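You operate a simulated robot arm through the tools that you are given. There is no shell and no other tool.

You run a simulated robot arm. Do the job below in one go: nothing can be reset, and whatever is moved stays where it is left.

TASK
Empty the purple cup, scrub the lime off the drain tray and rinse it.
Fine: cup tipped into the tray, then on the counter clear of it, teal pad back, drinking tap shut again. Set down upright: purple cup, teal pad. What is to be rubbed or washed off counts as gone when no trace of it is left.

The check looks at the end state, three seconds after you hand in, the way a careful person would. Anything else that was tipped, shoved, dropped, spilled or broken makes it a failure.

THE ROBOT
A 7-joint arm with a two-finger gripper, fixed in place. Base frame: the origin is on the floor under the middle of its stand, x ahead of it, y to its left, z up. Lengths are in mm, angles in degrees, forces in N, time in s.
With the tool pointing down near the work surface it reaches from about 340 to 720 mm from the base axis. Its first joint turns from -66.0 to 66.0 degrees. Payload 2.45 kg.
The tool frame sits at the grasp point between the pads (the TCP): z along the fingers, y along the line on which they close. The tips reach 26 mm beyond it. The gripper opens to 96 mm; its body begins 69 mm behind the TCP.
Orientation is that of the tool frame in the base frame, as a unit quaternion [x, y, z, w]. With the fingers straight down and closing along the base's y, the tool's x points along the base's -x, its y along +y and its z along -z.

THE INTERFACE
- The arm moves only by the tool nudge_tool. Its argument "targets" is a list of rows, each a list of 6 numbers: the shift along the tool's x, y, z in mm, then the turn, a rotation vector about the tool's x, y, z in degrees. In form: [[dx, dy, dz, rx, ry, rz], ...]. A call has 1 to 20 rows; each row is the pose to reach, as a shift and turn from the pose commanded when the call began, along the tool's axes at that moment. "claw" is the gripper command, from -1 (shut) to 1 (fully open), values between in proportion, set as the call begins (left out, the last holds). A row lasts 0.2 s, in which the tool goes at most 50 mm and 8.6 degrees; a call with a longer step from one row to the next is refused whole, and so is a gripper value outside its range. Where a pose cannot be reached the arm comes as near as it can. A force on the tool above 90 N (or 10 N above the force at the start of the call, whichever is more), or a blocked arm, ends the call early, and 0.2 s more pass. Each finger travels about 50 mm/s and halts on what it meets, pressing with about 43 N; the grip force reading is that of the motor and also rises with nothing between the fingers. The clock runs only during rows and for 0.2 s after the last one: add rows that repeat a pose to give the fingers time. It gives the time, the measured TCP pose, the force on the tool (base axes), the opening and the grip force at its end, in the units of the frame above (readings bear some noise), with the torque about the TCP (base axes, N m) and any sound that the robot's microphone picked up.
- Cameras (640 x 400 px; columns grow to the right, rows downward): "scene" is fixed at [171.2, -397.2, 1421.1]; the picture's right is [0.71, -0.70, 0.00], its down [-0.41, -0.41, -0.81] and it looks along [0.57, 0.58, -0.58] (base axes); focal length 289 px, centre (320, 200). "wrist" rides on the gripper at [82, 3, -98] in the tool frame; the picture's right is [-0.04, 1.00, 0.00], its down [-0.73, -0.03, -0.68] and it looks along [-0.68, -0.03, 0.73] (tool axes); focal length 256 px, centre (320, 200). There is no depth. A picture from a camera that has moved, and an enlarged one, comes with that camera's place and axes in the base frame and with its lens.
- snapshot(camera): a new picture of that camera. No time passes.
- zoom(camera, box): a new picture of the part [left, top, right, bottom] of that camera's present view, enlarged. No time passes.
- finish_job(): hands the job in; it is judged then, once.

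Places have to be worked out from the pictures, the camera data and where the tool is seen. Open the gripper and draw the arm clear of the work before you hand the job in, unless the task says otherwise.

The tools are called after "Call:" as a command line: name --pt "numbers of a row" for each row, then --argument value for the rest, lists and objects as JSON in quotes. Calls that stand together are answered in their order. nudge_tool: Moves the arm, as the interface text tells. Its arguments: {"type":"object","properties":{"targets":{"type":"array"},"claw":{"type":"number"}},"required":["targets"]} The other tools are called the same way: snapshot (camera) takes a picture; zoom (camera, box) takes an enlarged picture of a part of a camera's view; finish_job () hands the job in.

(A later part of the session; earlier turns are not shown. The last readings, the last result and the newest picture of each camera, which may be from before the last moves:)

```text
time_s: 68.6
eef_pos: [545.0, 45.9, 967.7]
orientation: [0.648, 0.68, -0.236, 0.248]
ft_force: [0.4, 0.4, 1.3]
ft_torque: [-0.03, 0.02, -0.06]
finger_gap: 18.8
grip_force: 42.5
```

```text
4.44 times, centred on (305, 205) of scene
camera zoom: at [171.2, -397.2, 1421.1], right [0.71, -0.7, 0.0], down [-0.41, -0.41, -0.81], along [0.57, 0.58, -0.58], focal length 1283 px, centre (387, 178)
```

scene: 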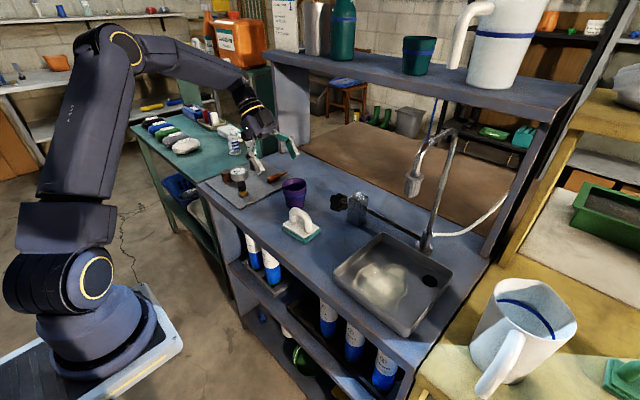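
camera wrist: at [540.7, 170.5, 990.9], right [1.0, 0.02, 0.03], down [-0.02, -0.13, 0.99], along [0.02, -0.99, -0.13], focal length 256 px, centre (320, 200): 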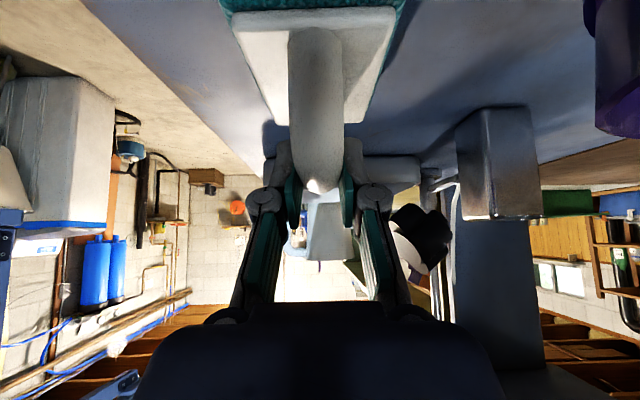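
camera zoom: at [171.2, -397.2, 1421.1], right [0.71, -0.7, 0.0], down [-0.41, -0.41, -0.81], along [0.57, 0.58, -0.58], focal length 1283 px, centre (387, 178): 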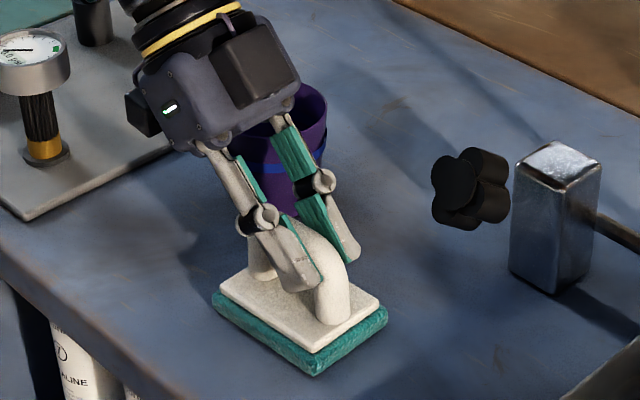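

The handle is gripped at 18.8 mm with the tool at about (545,46,967.7), and I'll remember that as the pad's home pose. Now I'll lift it 72 mm and carry it over to the tray.

Call:
nudge_tool --pt "-11.5 0 -13.8 0 0 0" --pt "-23.1 0 -27.6 0 0 0" --pt "-46.3 0 -55.2 0 0 0" --pt "-76.9 -6 -29.5 0 0 0" --pt "-107.5 -12.1 -3.9 0 0 0" --pt "-138 -18.2 21.8 0 0 0" --pt "-168.6 -24.2 47.5 0 0 0" --pt "-199.2 -30.3 73.1 0 0 0" --pt "-229.8 -36.3 98.8 0 0 0"

Call:
snapshot --camera "scene"

Call:
snapshot --camera "wrist"

```text
time_s: 70.6
eef_pos: [520.3, -193.9, 1039.2]
orientation: [0.648, 0.68, -0.236, 0.248]
ft_force: [-0.2, 0.7, -0.8]
ft_torque: [0.0, 0.0, 0.01]
finger_gap: 18.8
grip_force: 43.5
```

```text
taken
```

scene: 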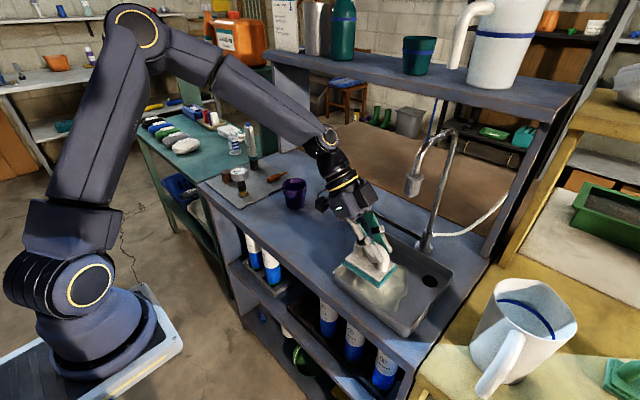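

```text
taken
camera wrist: at [516.8, -69.5, 1061.2], right [1.0, 0.02, 0.03], down [-0.02, -0.13, 0.99], along [0.02, -0.99, -0.13], focal length 256 px, centre (320, 200)
```

wrist: 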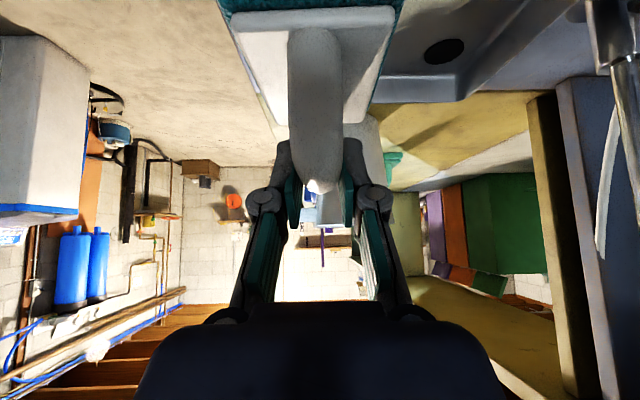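

The pad is above the tray's near half. I'll zoom in to check its clearance from the walls before lowering.

Call:
zoom --camera "scene" --box '[320, 190, 480, 350]'

```text
2.50 times, centred on (400, 270) of scene
camera zoom: at [171.3, -397.2, 1421.1], right [0.71, -0.7, 0.0], down [-0.41, -0.41, -0.81], along [0.57, 0.58, -0.58], focal length 722 px, centre (120, 25)
```

zoom: 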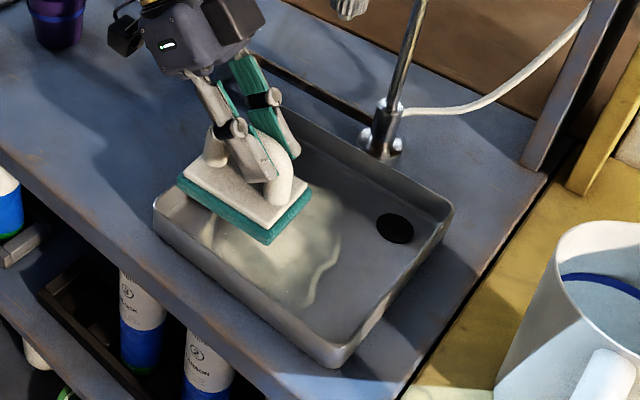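

There's clearance on all sides. I'll lower the pad to about 12 mm above the floor at (518,-205).

Call:
nudge_tool --pt "9 -1 16 0 0 0" --pt "18 -2 32 0 0 0" --pt "26.4 -2.5 48.4 0 0 0"

Call:
nudge_tool --pt "1.9 0 2.3 0 0 0" --pt "3.9 0 4.6 0 0 0" --pt "5.1 0 6.1 0 0 0"

Call:
zoom --camera "scene" --box '[320, 190, 480, 350]'

```text
time_s: 71.4
eef_pos: [518.4, -205.1, 983.0]
orientation: [0.648, 0.68, -0.235, 0.248]
ft_force: [3.4, 0.0, 0.4]
ft_torque: [0.05, -0.09, -0.19]
finger_gap: 18.8
grip_force: 43.4
```

```text
time_s: 72.2
eef_pos: [518.5, -205.5, 975.2]
orientation: [0.648, 0.681, -0.235, 0.247]
ft_force: [0.5, 0.5, -1.5]
ft_torque: [0.0, -0.02, 0.0]
finger_gap: 19.2
grip_force: 43.3
```

```text
2.50 times, centred on (400, 270) of scene
camera zoom: at [171.3, -397.2, 1421.1], right [0.71, -0.7, 0.0], down [-0.41, -0.41, -0.81], along [0.57, 0.58, -0.58], focal length 722 px, centre (120, 25)
```

zoom: 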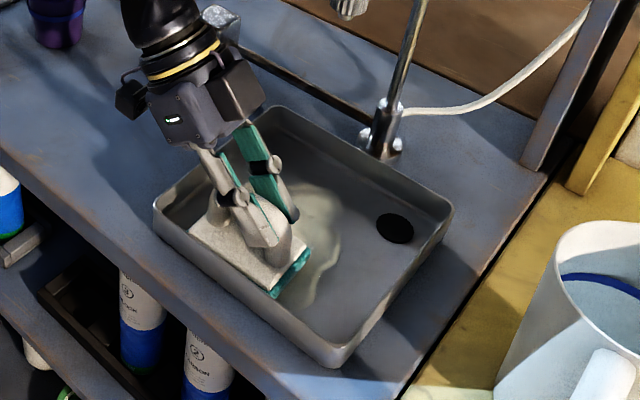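

A brief 3 N side force suggests the pad brushed the near wall on the way down. I'll shift 5 mm away from it and continue down to contact.

Call:
nudge_tool --pt "-0.2 5 0.15 0 0 0" --pt "0.9 5 1.7 0 0 0" --pt "1.7 5 2.6 0 0 0"

Call:
nudge_tool --pt "0.65 0 0.77 0 0 0" --pt "1.3 0 1.53 0 0 0"

```text
time_s: 73.0
eef_pos: [523.1, -206.9, 972.8]
orientation: [0.648, 0.681, -0.235, 0.247]
ft_force: [0.1, 0.1, 0.0]
ft_torque: [0.02, 0.01, 0.0]
finger_gap: 19.1
grip_force: 43.0
```

```text
time_s: 73.6
eef_pos: [522.8, -206.7, 970.9]
orientation: [0.648, 0.68, -0.236, 0.249]
ft_force: [-3.0, 5.5, 18.4]
ft_torque: [0.45, 0.08, -0.04]
finger_gap: 19.1
grip_force: 42.8
```

Contact is at about z 971, now pressing at 18 N. I'll start scrubbing back and forth along y in this near strip.

Call:
nudge_tool --pt "-9.9 -0.6 8.3 0 0 0" --pt "-19.9 -1.2 16.7 0 0 0" --pt "-9.9 -0.6 8.3 0 0 0" --pt "0 0 0 0 0 0" --pt "9.2 0.6 -7.7 0 0 0" --pt "16.8 1 -14.1 0 0 0" --pt "9.2 0.6 -7.7 0 0 0" --pt "0 0 0 0 0 0" --pt "-9.9 -0.6 8.3 0 0 0" --pt "-19.9 -1.2 16.7 0 0 0" --pt "-9.9 -0.6 8.3 0 0 0" --pt "0 0 0 0 0 0" --pt "9.2 0.6 -7.7 0 0 0" --pt "16.8 1 -14.1 0 0 0" --pt "9.2 0.6 -7.7 0 0 0" --pt "0 0 0 0 0 0"

Call:
zoom --camera "scene" --box '[320, 190, 480, 350]'

```text
time_s: 77.0
eef_pos: [523.0, -205.7, 970.9]
orientation: [0.648, 0.681, -0.236, 0.247]
ft_force: [0.5, -0.6, -0.4]
ft_torque: [0.01, 0.01, -0.01]
finger_gap: 18.7
grip_force: 43.4
```

```text
2.50 times, centred on (400, 270) of scene
camera zoom: at [171.3, -397.2, 1421.1], right [0.71, -0.7, 0.0], down [-0.41, -0.41, -0.81], along [0.57, 0.58, -0.58], focal length 722 px, centre (120, 25)
```

zoom: 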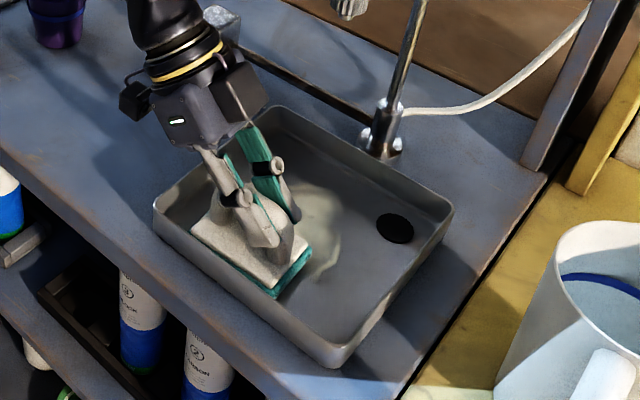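

The lime in the near strip is already fading, but the contact force has dropped off. I'll press 1 mm deeper and scrub the middle strip at x ≈ 551.

Call:
nudge_tool --pt "0.1 14 1.2 0 0 0" --pt "-0.4 28 1.6 0 0 0" --pt "-10.3 27.4 10 0 0 0" --pt "-20.3 26.8 18.3 0 0 0" --pt "-10.3 27.4 10 0 0 0" --pt "-0.4 28 1.6 0 0 0" --pt "7.3 28.4 -4.8 0 0 0" --pt "13.4 28.8 -10 0 0 0" --pt "7.3 28.4 -4.8 0 0 0" --pt "-0.4 28 1.6 0 0 0" --pt "-10.3 27.4 10 0 0 0" --pt "-20.3 26.8 18.3 0 0 0" --pt "-10.3 27.4 10 0 0 0" --pt "-0.4 28 1.6 0 0 0" --pt "7.3 28.4 -4.8 0 0 0" --pt "13.4 28.8 -10 0 0 0" --pt "7.3 28.4 -4.8 0 0 0" --pt "-0.4 28 1.6 0 0 0"

Call:
zoom --camera "scene" --box '[320, 190, 480, 350]'

```text
time_s: 80.8
eef_pos: [551.0, -205.9, 969.5]
orientation: [0.648, 0.68, -0.237, 0.247]
ft_force: [-0.5, 1.1, 1.8]
ft_torque: [-0.04, -0.02, 0.01]
finger_gap: 19.0
grip_force: 42.8
```

```text
2.50 times, centred on (400, 270) of scene
camera zoom: at [171.2, -397.2, 1421.1], right [0.71, -0.7, 0.0], down [-0.41, -0.41, -0.81], along [0.57, 0.58, -0.58], focal length 722 px, centre (120, 25)
```

zoom: 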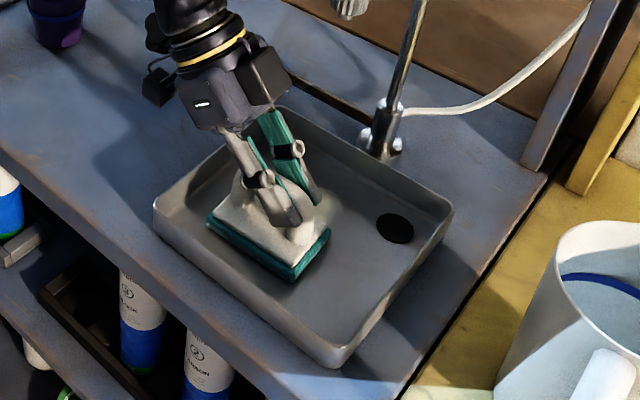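

Only the far part of the patch remains. I'll press slightly more and work strips at x ≈ 577 and 597, keeping y low enough that the camera box stays away from the knob.

Call:
nudge_tool --pt "0 13 0.9 0 0 0" --pt "-0.5 26 1.3 0 0 0" --pt "5.6 26.4 -3.8 0 0 0" --pt "-0.5 26 1.3 0 0 0" --pt "-10.4 25.4 9.7 0 0 0" --pt "-20.4 24.8 18 0 0 0" --pt "-10.4 25.4 9.7 0 0 0" --pt "5.6 26.4 -3.8 0 0 0" --pt "-10.4 25.4 9.7 0 0 0" --pt "-20.4 24.8 18 0 0 0" --pt "-21.1 44.7 18.6 0 0 0" --pt "-11.2 45.3 10.3 0 0 0" --pt "-1.2 46 1.9 0 0 0" --pt "-11.2 45.3 10.3 0 0 0" --pt "-21.1 44.7 18.6 0 0 0" --pt "-11.2 45.3 10.3 0 0 0" --pt "-1.2 46 1.9 0 0 0" --pt "-0.5 26 1.3 0 0 0" --pt "-10.4 25.4 9.7 0 0 0" --pt "-0.5 26 1.3 0 0 0"

Call:
zoom --camera "scene" --box '[320, 190, 480, 350]'

```text
time_s: 85.0
eef_pos: [575.7, -207.1, 968.9]
orientation: [0.648, 0.679, -0.238, 0.249]
ft_force: [-0.3, -8.6, 21.5]
ft_torque: [0.13, -0.02, -0.04]
finger_gap: 19.0
grip_force: 43.0
```

```text
2.50 times, centred on (400, 270) of scene
camera zoom: at [170.8, -397.4, 1421.1], right [0.71, -0.7, 0.0], down [-0.41, -0.41, -0.81], along [0.57, 0.58, -0.58], focal length 722 px, centre (120, 25)
```

zoom: 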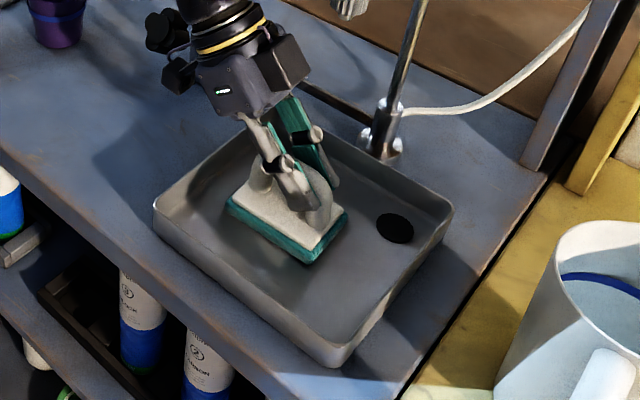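

Good contact now at 21 N and nearly all the film is gone. I'll do one more broad pass of cross-sweeps over the whole patch area to clear any traces.

Call:
nudge_tool --pt "0.7 -20 -0.6 0 0 0" --pt "1.4 -40 -1.2 0 0 0" --pt "1.9 -54 -1.6 0 0 0" --pt "13.4 -53.3 -11.2 0 0 0" --pt "12.8 -35.3 -10.7 0 0 0" --pt "12.1 -15.3 -10.1 0 0 0" --pt "0.6 -16 -0.5 0 0 0" --pt "-0.1 4 0.1 0 0 0" --pt "-0.8 22 0.7 0 0 0" --pt "-12.3 21.3 10.3 0 0 0" --pt "-11.5 1.3 9.7 0 0 0" --pt "-10.8 -18.7 9.1 0 0 0" --pt "-10.1 -38.7 8.5 0 0 0" --pt "-9.5 -54.6 8 0 0 0" --pt "-18.6 -55.2 15.7 0 0 0" --pt "-19.4 -37.2 16.3 0 0 0" --pt "-20.1 -17.3 16.9 0 0 0" --pt "-20.8 2.7 17.5 0 0 0" --pt "-21.4 18.7 17.9 0 0 0" --pt "-11.5 -0.7 9.6 0 0 0"

Call:
zoom --camera "scene" --box '[320, 190, 480, 350]'

```text
time_s: 89.2
eef_pos: [577.2, -219.7, 971.2]
orientation: [0.648, 0.68, -0.236, 0.248]
ft_force: [0.0, 0.0, -0.9]
ft_torque: [-0.03, 0.01, 0.0]
finger_gap: 18.4
grip_force: 42.7
```

```text
2.50 times, centred on (400, 270) of scene
camera zoom: at [171.3, -397.3, 1421.1], right [0.71, -0.7, 0.0], down [-0.41, -0.41, -0.81], along [0.57, 0.58, -0.58], focal length 722 px, centre (120, 25)
```

zoom: 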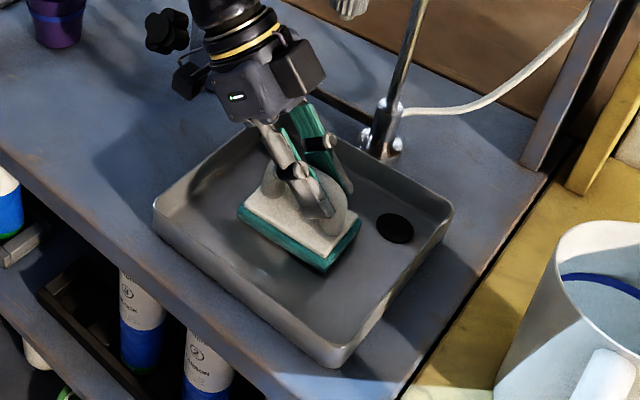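

The floor looks clean from here. I'll lift the pad clear of the tray and move it aside to inspect the whole floor.

Call:
nudge_tool --pt "-16 0 -19 0 0 0" --pt "-32 -5 -38 0 0 0" --pt "-45 -15 -54 0 0 0" --pt "-12 -28 -86 0 0 0" --pt "20 -28 -118 0 0 0" --pt "53 -28 -150 0 0 0"

Call:
zoom --camera "scene" --box '[330, 230, 460, 340]'

Call:
snapshot --camera "wrist"

Call:
snapshot --camera "scene"

```text
time_s: 90.6
eef_pos: [543.2, -87.6, 1054.0]
orientation: [0.649, 0.68, -0.235, 0.248]
ft_force: [0.2, -0.1, -1.0]
ft_torque: [-0.01, 0.03, 0.02]
finger_gap: 18.8
grip_force: 42.8
```

```text
3.64 times, centred on (395, 285) of scene
camera zoom: at [171.2, -397.3, 1421.1], right [0.71, -0.7, 0.0], down [-0.41, -0.41, -0.81], along [0.57, 0.58, -0.58], focal length 1050 px, centre (47, -109)
```

zoom: 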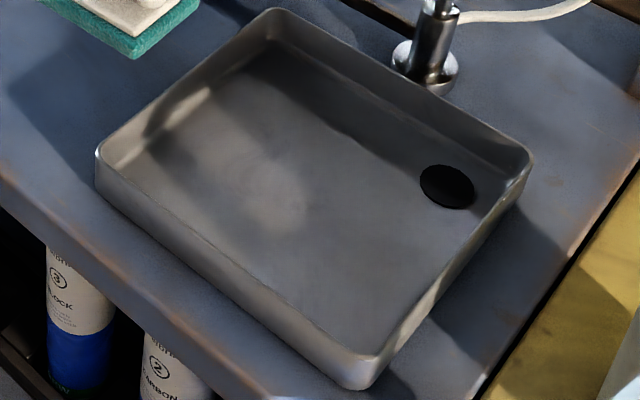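

```text
taken
camera wrist: at [539.3, 37.5, 1076.4], right [1.0, 0.02, 0.03], down [-0.02, -0.13, 0.99], along [0.02, -0.99, -0.13], focal length 256 px, centre (320, 200)
```

wrist: 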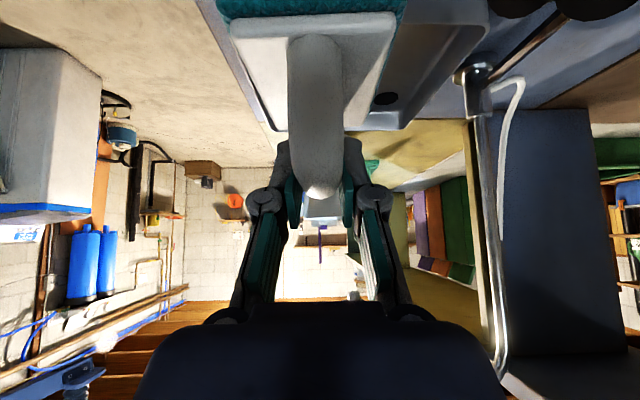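

```text
taken
```

scene: 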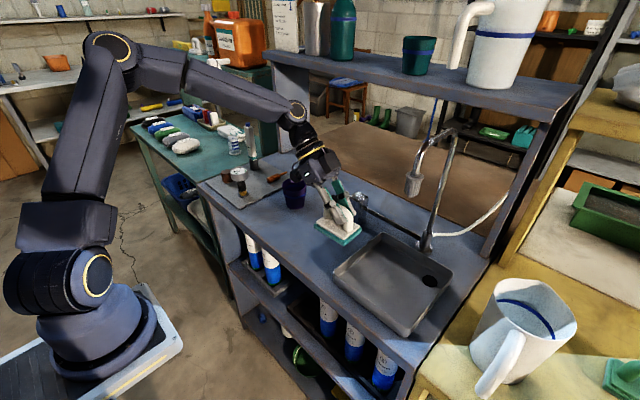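

The lime is nearly all gone, though I see a faint lighter tone in the middle. I'll zoom in closely to tell residue from light.

Call:
zoom --camera "scene" --box '[345, 245, 405, 315]'

Call:
zoom --camera "scene" --box '[385, 245, 455, 335]'

```text
5.71 times, centred on (375, 280) of scene
camera zoom: at [171.2, -397.3, 1421.1], right [0.71, -0.7, 0.0], down [-0.41, -0.41, -0.81], along [0.57, 0.58, -0.58], focal length 1649 px, centre (6, -257)
```

zoom: 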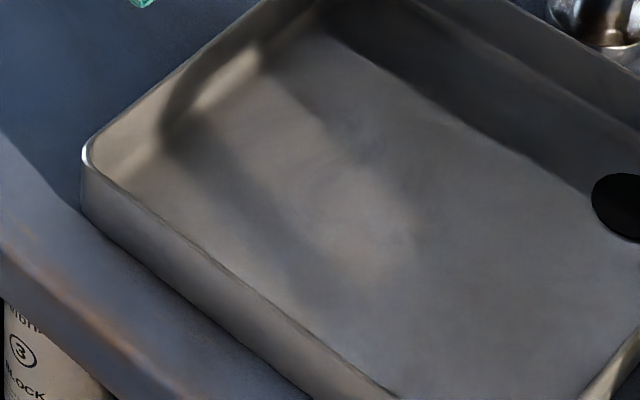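

```text
4.44 times, centred on (420, 290) of scene
camera zoom: at [171.2, -397.3, 1421.1], right [0.71, -0.7, 0.0], down [-0.41, -0.41, -0.81], along [0.57, 0.58, -0.58], focal length 1283 px, centre (-124, -200)
```

zoom: 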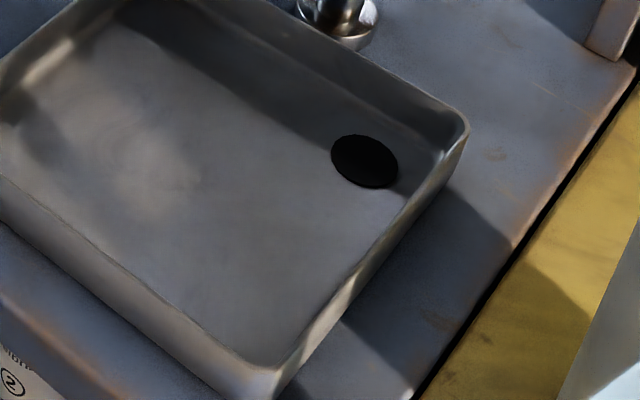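

It looks mostly like a sunlight stripe, but I want no trace left, so I'll go back for another firm pass. First I'll bring the pad down to contact again mid-tray.

Call:
nudge_tool --pt "-14 -1 26 0 0 0" --pt "-28 -2 52 0 0 0" --pt "-42 -3 78 0 0 0" --pt "-56 -3.5 104 0 0 0" --pt "-49.2 -3.5 124.8 0 0 0"

Call:
nudge_tool --pt "3.9 0 4.6 0 0 0" --pt "7.7 0 9.2 0 0 0" --pt "10.9 0 13 0 0 0"

```text
time_s: 91.8
eef_pos: [544.8, -204.2, 983.2]
orientation: [0.648, 0.681, -0.236, 0.247]
ft_force: [-0.7, -0.4, -1.3]
ft_torque: [-0.03, -0.04, 0.0]
finger_gap: 18.8
grip_force: 42.7
```

```text
time_s: 92.6
eef_pos: [544.7, -203.0, 968.0]
orientation: [0.648, 0.68, -0.236, 0.248]
ft_force: [1.4, -0.6, -0.3]
ft_torque: [0.0, 0.01, -0.01]
finger_gap: 18.6
grip_force: 42.9
```

No contact at z 968, so the pad has settled a little higher in the fingers. I'll lower gently until I feel about 15 N.

Call:
nudge_tool --pt "0.65 0 0.77 0 0 0" --pt "1.3 0 1.53 0 0 0"

Call:
nudge_tool --pt "0.65 0 0.77 0 0 0"

Call:
snapshot --camera "wrist"

```text
time_s: 93.2
eef_pos: [544.2, -203.4, 968.8]
orientation: [0.648, 0.68, -0.236, 0.249]
ft_force: [-4.6, 4.7, 20.5]
ft_torque: [0.6, 0.12, 0.02]
finger_gap: 18.6
grip_force: 43.0
```

```text
time_s: 93.6
eef_pos: [543.7, -203.8, 967.1]
orientation: [0.648, 0.68, -0.236, 0.249]
ft_force: [-5.3, 8.4, 34.1]
ft_torque: [-0.2, 0.01, -0.06]
finger_gap: 18.8
grip_force: 43.4
```

```text
taken
camera wrist: at [541.2, -79.3, 991.0], right [1.0, 0.02, 0.03], down [-0.03, -0.12, 0.99], along [0.02, -0.99, -0.12], focal length 256 px, centre (320, 200)
```

wrist: 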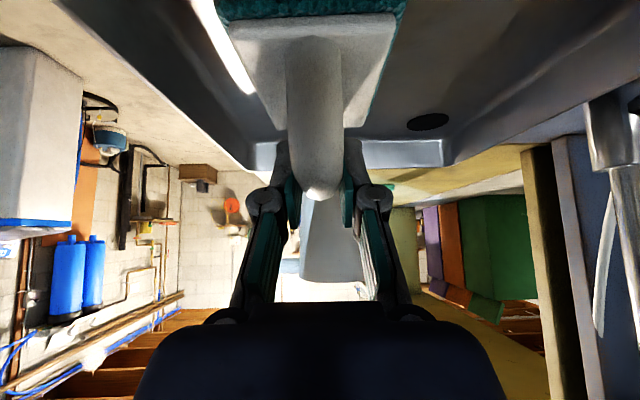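

Good firm contact. I'll scrub the stripe at x ≈ 544 and then the near strip at x ≈ 522 with long y strokes.

Call:
nudge_tool --pt "-11 -0.7 8.7 0 0 0" --pt "-20.9 -1.3 17 0 0 0" --pt "-11 -0.7 8.7 0 0 0" --pt "-0.3 0 -0.3 0 0 0" --pt "13.5 0.8 -11.9 0 0 0" --pt "-0.3 0 -0.3 0 0 0" --pt "-11 -0.7 8.7 0 0 0" --pt "-20.9 -1.3 17 0 0 0" --pt "-11 -0.7 8.7 0 0 0" --pt "-0.3 0 -0.3 0 0 0" --pt "13.5 0.8 -11.9 0 0 0" --pt "14.3 -21.2 -12.5 0 0 0" --pt "0.5 -22 -1 0 0 0" --pt "-10.2 -22.7 8 0 0 0" --pt "-20.1 -23.3 16.4 0 0 0" --pt "-10.2 -22.7 8 0 0 0" --pt "0.5 -22 -1 0 0 0" --pt "14.3 -21.2 -12.5 0 0 0" --pt "0.5 -22 -1 0 0 0" --pt "-0.3 0 -0.3 0 0 0"

Call:
zoom --camera "scene" --box '[330, 230, 460, 340]'

```text
time_s: 97.8
eef_pos: [544.7, -203.9, 967.5]
orientation: [0.648, 0.68, -0.236, 0.248]
ft_force: [-1.2, -0.1, 2.8]
ft_torque: [-0.09, 0.1, -0.02]
finger_gap: 18.2
grip_force: 42.5
```

```text
3.64 times, centred on (395, 285) of scene
camera zoom: at [171.1, -397.2, 1421.1], right [0.71, -0.7, 0.0], down [-0.41, -0.41, -0.81], along [0.57, 0.58, -0.58], focal length 1050 px, centre (47, -109)
```

zoom: 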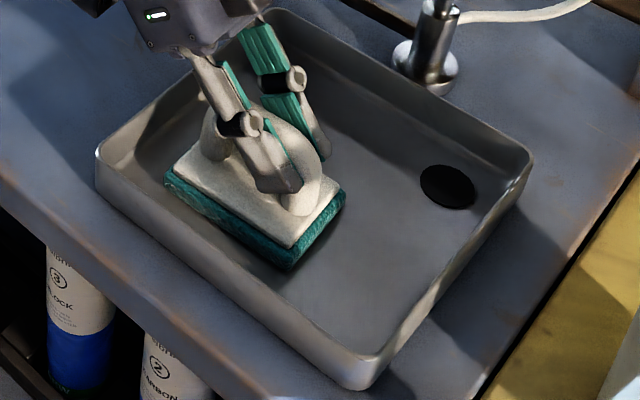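

Now the far strips at x ≈ 570 and 597, pressing 1 mm deeper.

Call:
nudge_tool --pt "0.2 13 1.2 0 0 0" --pt "-0.3 26 1.6 0 0 0" --pt "4.3 26.3 -2.3 0 0 0" --pt "-11 25.3 10.5 0 0 0" --pt "-20.9 24.7 18.9 0 0 0" --pt "-11 25.3 10.5 0 0 0" --pt "4.3 26.3 -2.3 0 0 0" --pt "-11 25.3 10.5 0 0 0" --pt "-20.9 24.7 18.9 0 0 0" --pt "-21.9 50.7 19.7 0 0 0" --pt "-12 51.3 11.3 0 0 0" --pt "-1.2 52 2.3 0 0 0" --pt "-12 51.3 11.3 0 0 0" --pt "-21.9 50.7 19.7 0 0 0" --pt "-12 51.3 11.3 0 0 0" --pt "-1.2 52 2.3 0 0 0" --pt "-0.3 26 1.6 0 0 0" --pt "0.64 0 0.77 0 0 0" --pt "1.4 -21 0.1 0 0 0" --pt "0.64 0 0.77 0 0 0"

Call:
nudge_tool --pt "-16 0 -19 0 0 0" --pt "-32 -2 -38 0 0 0" --pt "-45 -4 -54 0 0 0" --pt "-14 -4 -80 0 0 0" --pt "18 -4 -106 0 0 0" --pt "49.2 1.5 -124.8 0 0 0"

Call:
zoom --camera "scene" --box '[330, 230, 460, 340]'

Call:
zoom --camera "scene" --box '[345, 245, 405, 315]'

```text
time_s: 102.0
eef_pos: [543.2, -202.6, 966.4]
orientation: [0.649, 0.68, -0.237, 0.247]
ft_force: [-4.8, 0.2, 10.3]
ft_torque: [-0.48, 0.06, -0.16]
finger_gap: 18.8
grip_force: 43.3
```

```text
time_s: 103.4
eef_pos: [539.9, -87.0, 1033.6]
orientation: [0.649, 0.68, -0.236, 0.247]
ft_force: [0.0, 0.2, -1.6]
ft_torque: [-0.03, 0.01, 0.03]
finger_gap: 18.5
grip_force: 42.9
```

```text
3.64 times, centred on (395, 285) of scene
camera zoom: at [171.2, -397.3, 1421.1], right [0.71, -0.7, 0.0], down [-0.41, -0.41, -0.81], along [0.57, 0.58, -0.58], focal length 1050 px, centre (47, -109)
```

zoom: 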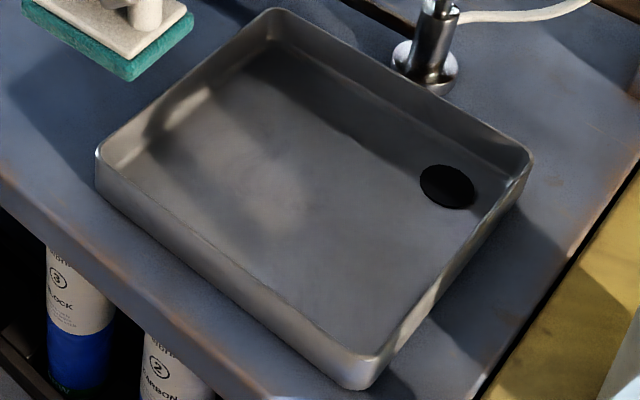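

```text
5.71 times, centred on (375, 280) of scene
camera zoom: at [171.2, -397.3, 1421.1], right [0.71, -0.7, 0.0], down [-0.41, -0.41, -0.81], along [0.57, 0.58, -0.58], focal length 1649 px, centre (6, -257)
```

zoom: 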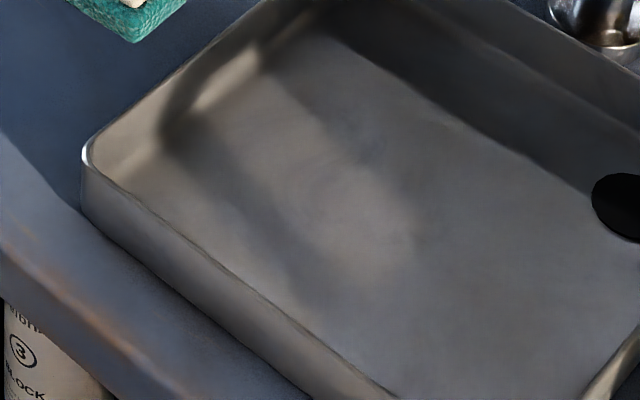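

The floor looks exactly the same after the second pass, so the faint tone is just sunlight on the metal and the lime is off. Now I'll carry the pad back to its home spot, passing on the robot side of the knob.

Call:
nudge_tool --pt "24 -1 -24 0 0 0" --pt "47.6 -1.9 -47.8 0 0 0" --pt "79 4.7 -61 0 0 0" --pt "98 8 -64 0 0 0" --pt "116.9 11.3 -66.9 0 0 0"

Call:
snapshot --camera "wrist"

Call:
zoom --camera "scene" --box '[250, 150, 370, 250]'

```text
time_s: 104.6
eef_pos: [545.3, 45.9, 1005.8]
orientation: [0.648, 0.68, -0.236, 0.248]
ft_force: [0.6, 0.2, -0.8]
ft_torque: [0.0, -0.03, 0.01]
finger_gap: 18.7
grip_force: 42.7
```

```text
taken
camera wrist: at [542.0, 170.8, 1029.3], right [1.0, 0.02, 0.03], down [-0.02, -0.13, 0.99], along [0.02, -0.99, -0.13], focal length 256 px, centre (320, 200)
```

wrist: 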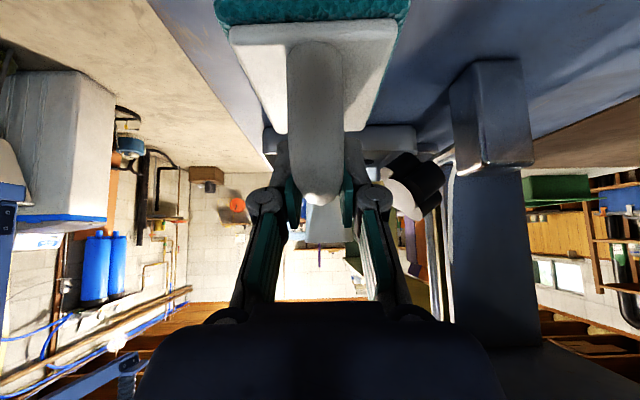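

```text
4.00 times, centred on (310, 200) of scene
camera zoom: at [171.3, -397.2, 1421.1], right [0.71, -0.7, 0.0], down [-0.41, -0.41, -0.81], along [0.57, 0.58, -0.58], focal length 1155 px, centre (360, 200)
```

zoom: 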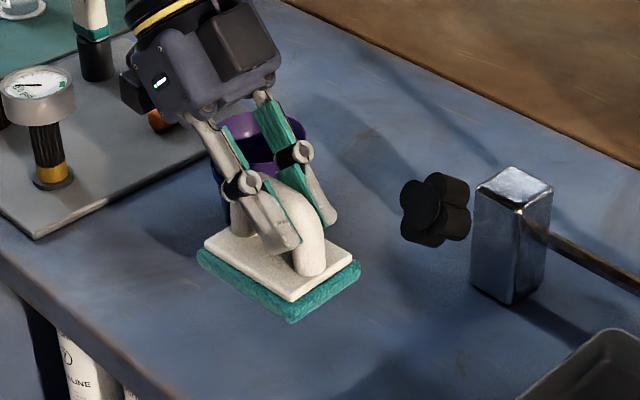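

The pad sits about 5 mm higher in the fingers than at pick-up but still level, so I expect contact near z 963. I'll lower to 967, then feel for the counter.

Call:
nudge_tool --pt "7.6 0 10.1 0 0 0" --pt "15.3 0 20.2 0 0 0" --pt "22.9 -0.1 30.4 0 0 0"

Call:
nudge_tool --pt "0.65 0 0.77 0 0 0" --pt "1.3 0 1.53 0 0 0"

Call:
zoom --camera "scene" --box '[260, 160, 350, 250]'

```text
time_s: 105.4
eef_pos: [544.7, 46.1, 967.8]
orientation: [0.649, 0.68, -0.236, 0.247]
ft_force: [0.2, 0.4, -0.8]
ft_torque: [-0.04, 0.02, 0.01]
finger_gap: 18.5
grip_force: 42.8
```

```text
time_s: 106.0
eef_pos: [545.7, 46.0, 965.3]
orientation: [0.648, 0.681, -0.236, 0.248]
ft_force: [0.0, 0.1, -1.1]
ft_torque: [-0.01, -0.03, 0.03]
finger_gap: 18.7
grip_force: 42.5
```

```text
4.44 times, centred on (305, 205) of scene
camera zoom: at [171.3, -397.2, 1421.1], right [0.71, -0.7, 0.0], down [-0.41, -0.41, -0.81], along [0.57, 0.58, -0.58], focal length 1283 px, centre (387, 178)
```

zoom: 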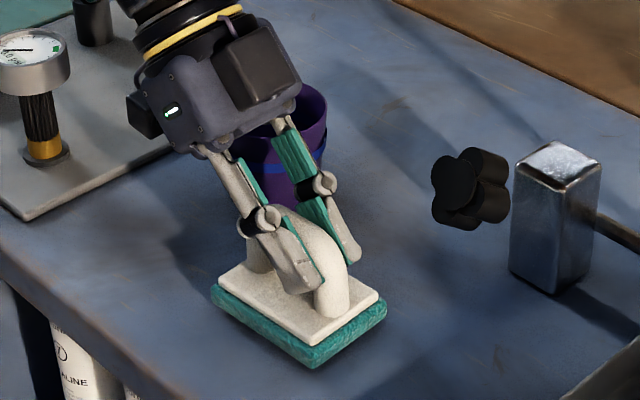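

Still a few mm above the counter. I'll continue down in small steps.

Call:
nudge_tool --pt "0.65 0 0.77 0 0 0" --pt "1.3 0 1.53 0 0 0"

Call:
nudge_tool --pt "0.65 0 0.77 0 0 0" --pt "0.97 0 1.15 0 0 0"

```text
time_s: 106.6
eef_pos: [545.3, 44.8, 965.1]
orientation: [0.648, 0.68, -0.236, 0.248]
ft_force: [-0.9, 0.0, -1.0]
ft_torque: [0.02, -0.02, -0.03]
finger_gap: 18.6
grip_force: 43.2
```

```text
time_s: 107.2
eef_pos: [546.7, 45.4, 963.1]
orientation: [0.649, 0.68, -0.236, 0.247]
ft_force: [-0.5, 0.3, -0.7]
ft_torque: [-0.02, -0.03, -0.02]
finger_gap: 18.4
grip_force: 43.2
```

Still free at z 963, so I'll continue another millimetre or two.

Call:
nudge_tool --pt "0.65 0 0.77 0 0 0" --pt "0.97 0 1.15 0 0 0"

Call:
nudge_tool --pt "0.4 0 0.5 0 0 0"

Call:
zoom --camera "scene" --box '[260, 160, 350, 250]'

```text
time_s: 107.8
eef_pos: [545.4, 44.1, 961.7]
orientation: [0.649, 0.68, -0.236, 0.247]
ft_force: [-0.2, 0.1, -0.9]
ft_torque: [0.0, -0.03, 0.0]
finger_gap: 18.7
grip_force: 43.4
```

```text
time_s: 108.2
eef_pos: [546.1, 45.5, 960.5]
orientation: [0.649, 0.68, -0.236, 0.247]
ft_force: [-0.1, 0.4, -0.7]
ft_torque: [-0.02, 0.0, 0.02]
finger_gap: 18.7
grip_force: 42.9
```

```text
4.44 times, centred on (305, 205) of scene
camera zoom: at [171.3, -397.2, 1421.1], right [0.71, -0.7, 0.0], down [-0.41, -0.41, -0.81], along [0.57, 0.58, -0.58], focal length 1283 px, centre (387, 178)
```

zoom: 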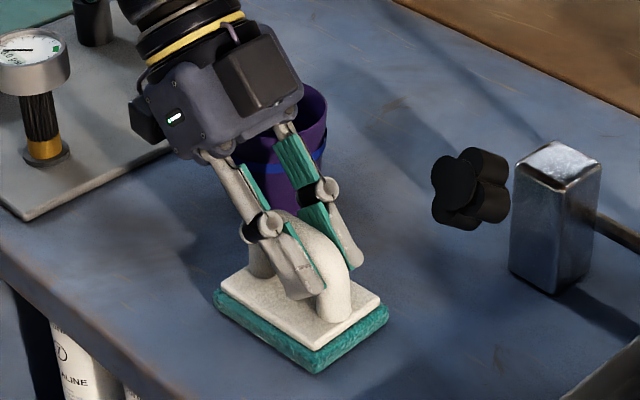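

The pad's corner is within about a millimetre of its original pixel position. One more step or two should reach contact.

Call:
nudge_tool --pt "0.65 0 0.77 0 0 0"

Call:
nudge_tool --pt "0.65 0 0.77 0 0 0"

```text
time_s: 108.6
eef_pos: [546.3, 45.4, 961.2]
orientation: [0.648, 0.68, -0.235, 0.248]
ft_force: [1.2, 2.9, 8.1]
ft_torque: [-0.01, 0.12, -0.01]
finger_gap: 18.6
grip_force: 42.6
```

```text
time_s: 109.0
eef_pos: [546.4, 46.3, 961.4]
orientation: [0.648, 0.68, -0.234, 0.251]
ft_force: [-0.2, 5.6, 30.7]
ft_torque: [0.3, -0.04, -0.05]
finger_gap: 18.4
grip_force: 43.0
```

Contact is firm. I'll ease off a millimetre and open the fingers to release the pad.

Call:
nudge_tool --pt "-0.65 0 -0.77 0 0 0"

Call:
nudge_tool --pt "0 0 0 0 0 0" --pt "0 0 0 0 0 0" --pt "0 0 0 0 0 0" --pt "0 0 0 0 0 0" --pt "0 0 0 0 0 0" --pt "0 0 0 0 0 0" --claw 1

Call:
zoom --camera "scene" --box '[260, 160, 350, 250]'

Call:
snapshot --camera "wrist"

```text
time_s: 109.4
eef_pos: [545.8, 44.8, 961.8]
orientation: [0.648, 0.68, -0.235, 0.25]
ft_force: [9.9, 1.2, 27.7]
ft_torque: [-0.06, -0.1, 0.02]
finger_gap: 18.7
grip_force: 42.8
```

```text
time_s: 110.8
eef_pos: [545.0, 46.0, 959.3]
orientation: [0.648, 0.68, -0.236, 0.248]
ft_force: [0.2, 0.2, 0.1]
ft_torque: [-0.03, 0.0, -0.03]
finger_gap: 96.1
grip_force: 0.0
```

```text
4.44 times, centred on (305, 205) of scene
camera zoom: at [171.2, -397.2, 1421.1], right [0.71, -0.7, 0.0], down [-0.41, -0.41, -0.81], along [0.57, 0.58, -0.58], focal length 1283 px, centre (387, 178)
```

zoom: 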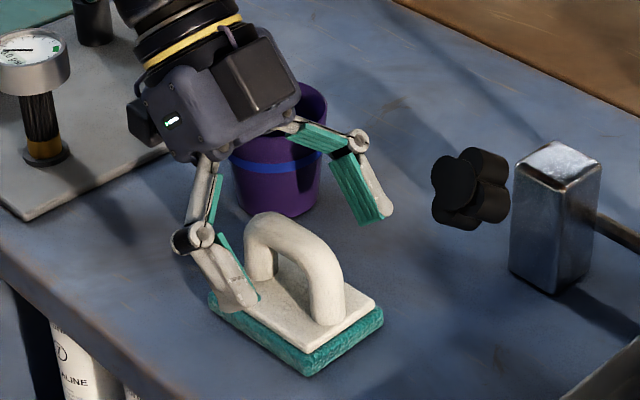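

```text
taken
camera wrist: at [541.0, 170.6, 982.9], right [1.0, 0.02, 0.03], down [-0.02, -0.13, 0.99], along [0.02, -0.99, -0.13], focal length 256 px, centre (320, 200)
```

wrist: 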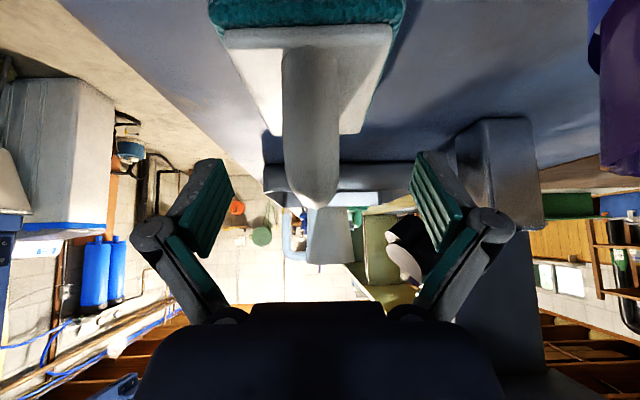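

The pad is released upright within about 5 mm of its original position. I'll back out along the same approach line.

Call:
nudge_tool --pt "0 0 -20 0 0 0" --pt "0 0 -45 0 0 0" --pt "0 0 -75 0 0 0" --pt "0 0 -105 0 0 0" --pt "-15 0 -135 0 0 0"

Call:
zoom --camera "scene" --box '[250, 140, 370, 250]'

Call:
snapshot --camera "scene"

```text
time_s: 112.0
eef_pos: [542.6, 121.9, 1072.9]
orientation: [0.648, 0.681, -0.235, 0.248]
ft_force: [0.3, -0.5, -0.9]
ft_torque: [0.0, -0.02, -0.02]
finger_gap: 95.8
grip_force: 0.1
```

```text
3.64 times, centred on (310, 195) of scene
camera zoom: at [171.2, -397.2, 1421.1], right [0.71, -0.7, 0.0], down [-0.41, -0.41, -0.81], along [0.57, 0.58, -0.58], focal length 1050 px, centre (356, 218)
```

zoom: 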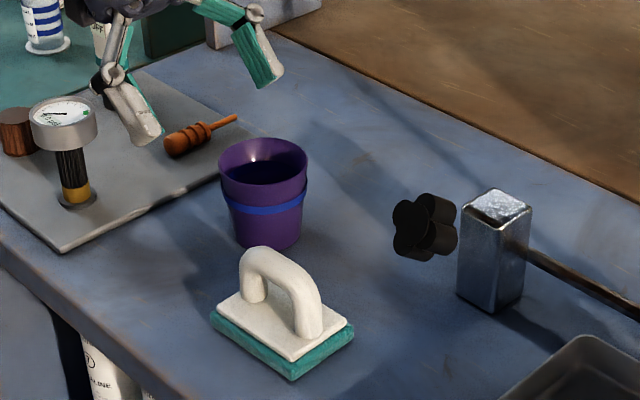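

```text
taken
```

scene: 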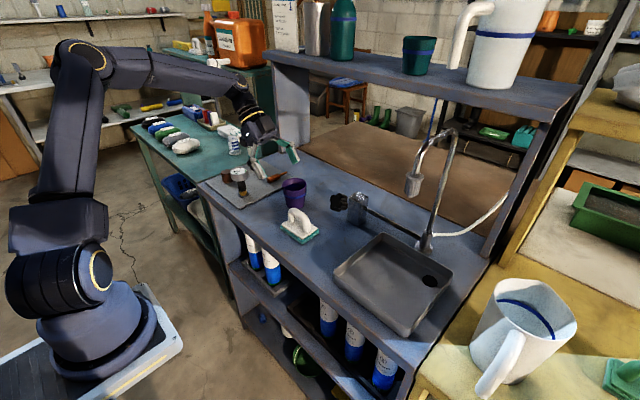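

Pad and cup are both standing properly. Next is the tap knob: I'll raise, draw back to about (470,60,1150), and swing the tool to face along the knob's axis.

Call:
nudge_tool --pt "-31 -25 -7 0 0 0" --pt "-63 -50 -14 0 0 0" --pt "-94.3 -74.9 -21.4 0 0 0" --pt "-94.3 -74.9 -21.4 -5.46 0 -6.5" --pt "-94.3 -74.9 -21.4 -10.9 0 -13" --pt "-94.3 -74.9 -21.4 -16.4 0 -19.5" --pt "-94.3 -74.9 -21.4 -21.8 0 -26" --pt "-94.3 -74.9 -21.4 -27.3 0 -32.5" --pt "-94.3 -74.9 -21.4 -32.8 0 -39" --pt "-94.3 -74.9 -21.4 -38.2 0 -45.5" --pt "-94.3 -74.9 -21.4 -43.7 0 -52" --pt "-94.3 -74.9 -21.4 -49.1 0 -58.5"

Call:
snapshot --camera "scene"

Call:
snapshot --camera "wrist"

```text
time_s: 114.6
eef_pos: [470.2, 58.3, 1148.5]
orientation: [0.087, 0.936, -0.031, 0.34]
ft_force: [0.2, 0.0, 0.0]
ft_torque: [-0.01, 0.05, 0.01]
finger_gap: 95.8
grip_force: 0.1
```

```text
taken
```

scene: 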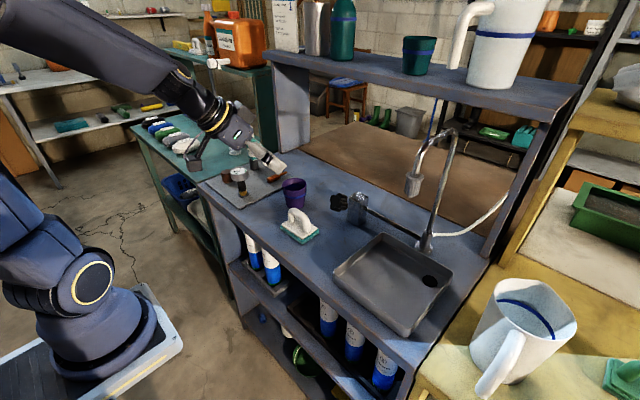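

```text
taken
camera wrist: at [346.1, 84.9, 1172.4], right [0.22, 0.98, 0.03], down [0.12, -0.05, 0.99], along [0.97, -0.21, -0.13], focal length 256 px, centre (320, 200)
```

wrist: 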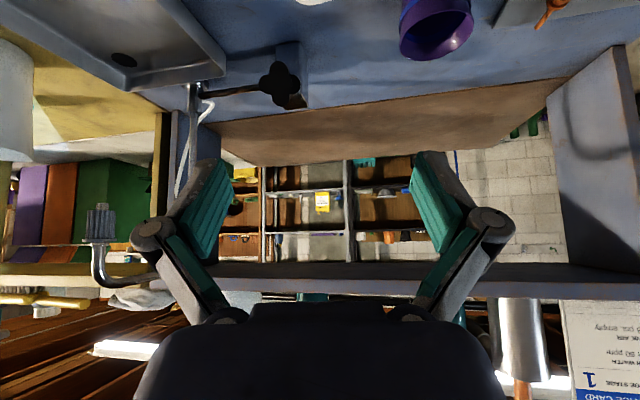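

Facing forward fine at tilt 40°. I'll now approach a standoff 120 mm from the knob while tilting to 58°, to see whether that posture is reachable.

Call:
nudge_tool --pt "5 -12 22 0 -4.5 0" --pt "10 -24 45 0 -9 0" --pt "15 -36 67 0 -13.5 0" --pt "20.8 -48.2 89.5 0 -18 0"

Call:
snapshot --camera "scene"

Call:
snapshot --camera "wrist"

```text
time_s: 115.6
eef_pos: [512.4, 4.8, 1068.7]
orientation: [0.082, 0.871, -0.045, 0.481]
ft_force: [0.5, 1.2, -0.1]
ft_torque: [0.0, -0.03, 0.0]
finger_gap: 96.0
grip_force: 0.1
out of reach, approached as far as the arm can: row 4
```

```text
taken
```

scene: 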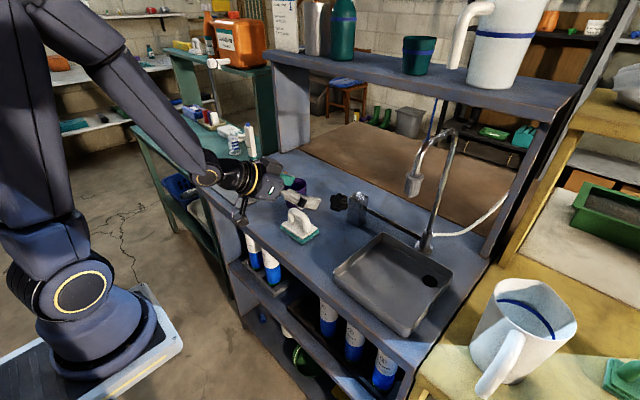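

```text
taken
camera wrist: at [387.4, 32.2, 1052.9], right [0.21, 0.98, 0.03], down [-0.19, 0.01, 0.98], along [0.96, -0.21, 0.18], focal length 256 px, centre (320, 200)
```

wrist: 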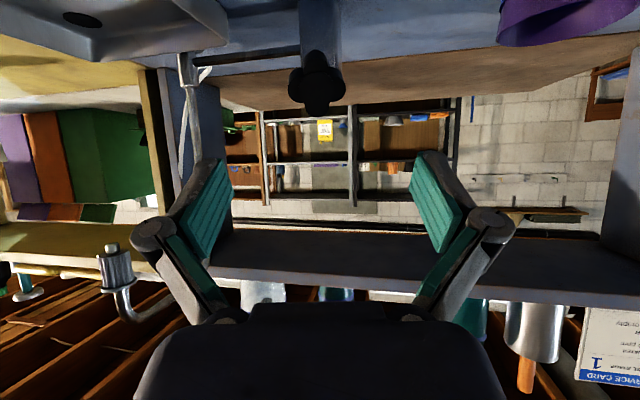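

This posture is reachable, and the solver only pushed outward a little because I was too close in. I'll zoom on the knob to refine alignment.

Call:
zoom --camera "wrist" --box '[270, 30, 370, 130]'

Call:
zoom --camera "scene" --box '[240, 150, 400, 250]'

```text
4.00 times, centred on (320, 80) of wrist
camera zoom: at [387.4, 32.2, 1052.9], right [0.21, 0.98, 0.03], down [-0.19, 0.01, 0.98], along [0.96, -0.21, 0.18], focal length 1024 px, centre (320, 680)
```

zoom: 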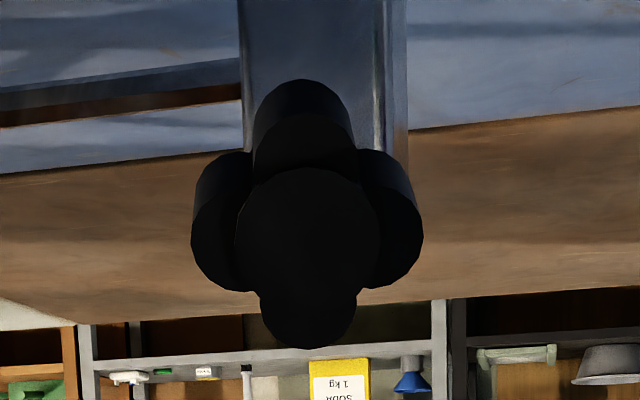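

```text
4.00 times, centred on (320, 200) of scene
camera zoom: at [171.2, -397.2, 1421.1], right [0.71, -0.7, 0.0], down [-0.41, -0.41, -0.81], along [0.57, 0.58, -0.58], focal length 1155 px, centre (320, 200)
```

zoom: 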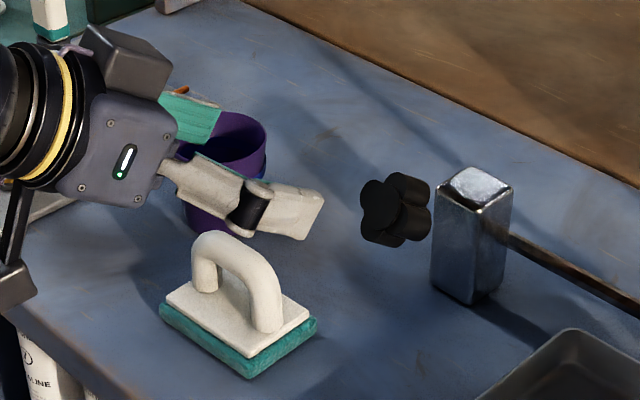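

The view shows the tool axis already parallel to the knob axis, with its four lobes along my x and y directions. I'll shift onto the axis line and roll +45° so each finger will bear on two lobes, with the lower finger on the side away from the pad.

Call:
nudge_tool --pt "4 -1 4 0 0 0" --pt "7.75 -2.27 8.5 0 0 0" --pt "7.75 -2.27 8.5 0 0 7.5" --pt "7.75 -2.27 8.5 0 0 15" --pt "7.75 -2.27 8.5 0 0 22.5" --pt "7.75 -2.27 8.5 0 0 30" --pt "7.75 -2.27 8.5 0 0 37.5" --pt "7.75 -2.27 8.5 0 0 45"

Call:
snapshot --camera "wrist"

Call:
zoom --camera "scene" --box '[240, 130, 400, 250]'

```text
time_s: 117.4
eef_pos: [514.1, 2.8, 1058.2]
orientation: [0.412, 0.772, 0.142, 0.463]
ft_force: [-0.5, 0.0, 0.7]
ft_torque: [0.0, -0.02, 0.0]
finger_gap: 95.9
grip_force: 0.1
```

```text
taken
camera wrist: at [415.1, 82.4, 1064.9], right [0.51, 0.59, 0.62], down [-0.41, -0.47, 0.78], along [0.76, -0.66, 0.0], focal length 256 px, centre (320, 200)
```

wrist: 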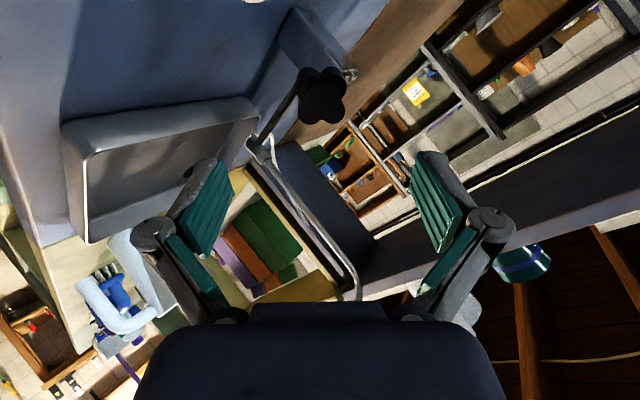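

```text
3.33 times, centred on (320, 190) of scene
camera zoom: at [171.2, -397.2, 1421.1], right [0.71, -0.7, 0.0], down [-0.41, -0.41, -0.81], along [0.57, 0.58, -0.58], focal length 962 px, centre (320, 233)
```

zoom: 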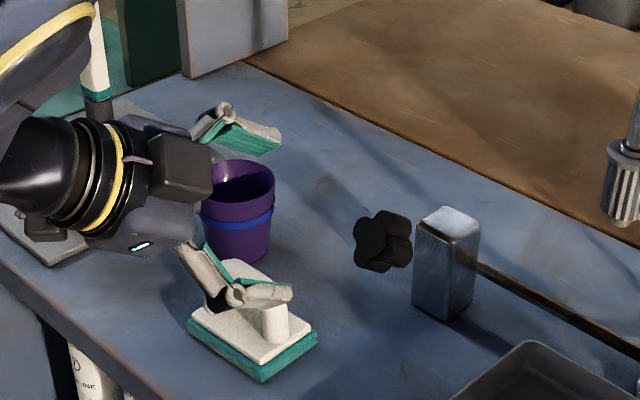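

The knob's lobes now appear as diagonal pairs. I'll zoom to check how well the knob is centred on the tool axis.

Call:
zoom --camera "wrist" --box '[280, 50, 360, 140]'

```text
4.44 times, centred on (320, 95) of wrist
camera zoom: at [415.1, 82.4, 1064.9], right [0.51, 0.59, 0.62], down [-0.41, -0.47, 0.78], along [0.76, -0.66, 0.0], focal length 1138 px, centre (320, 667)
```

zoom: 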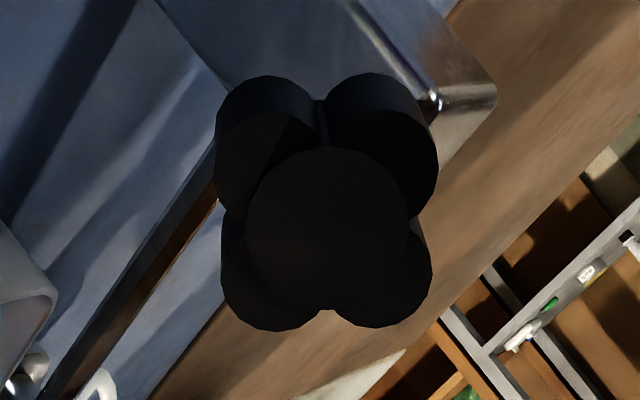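

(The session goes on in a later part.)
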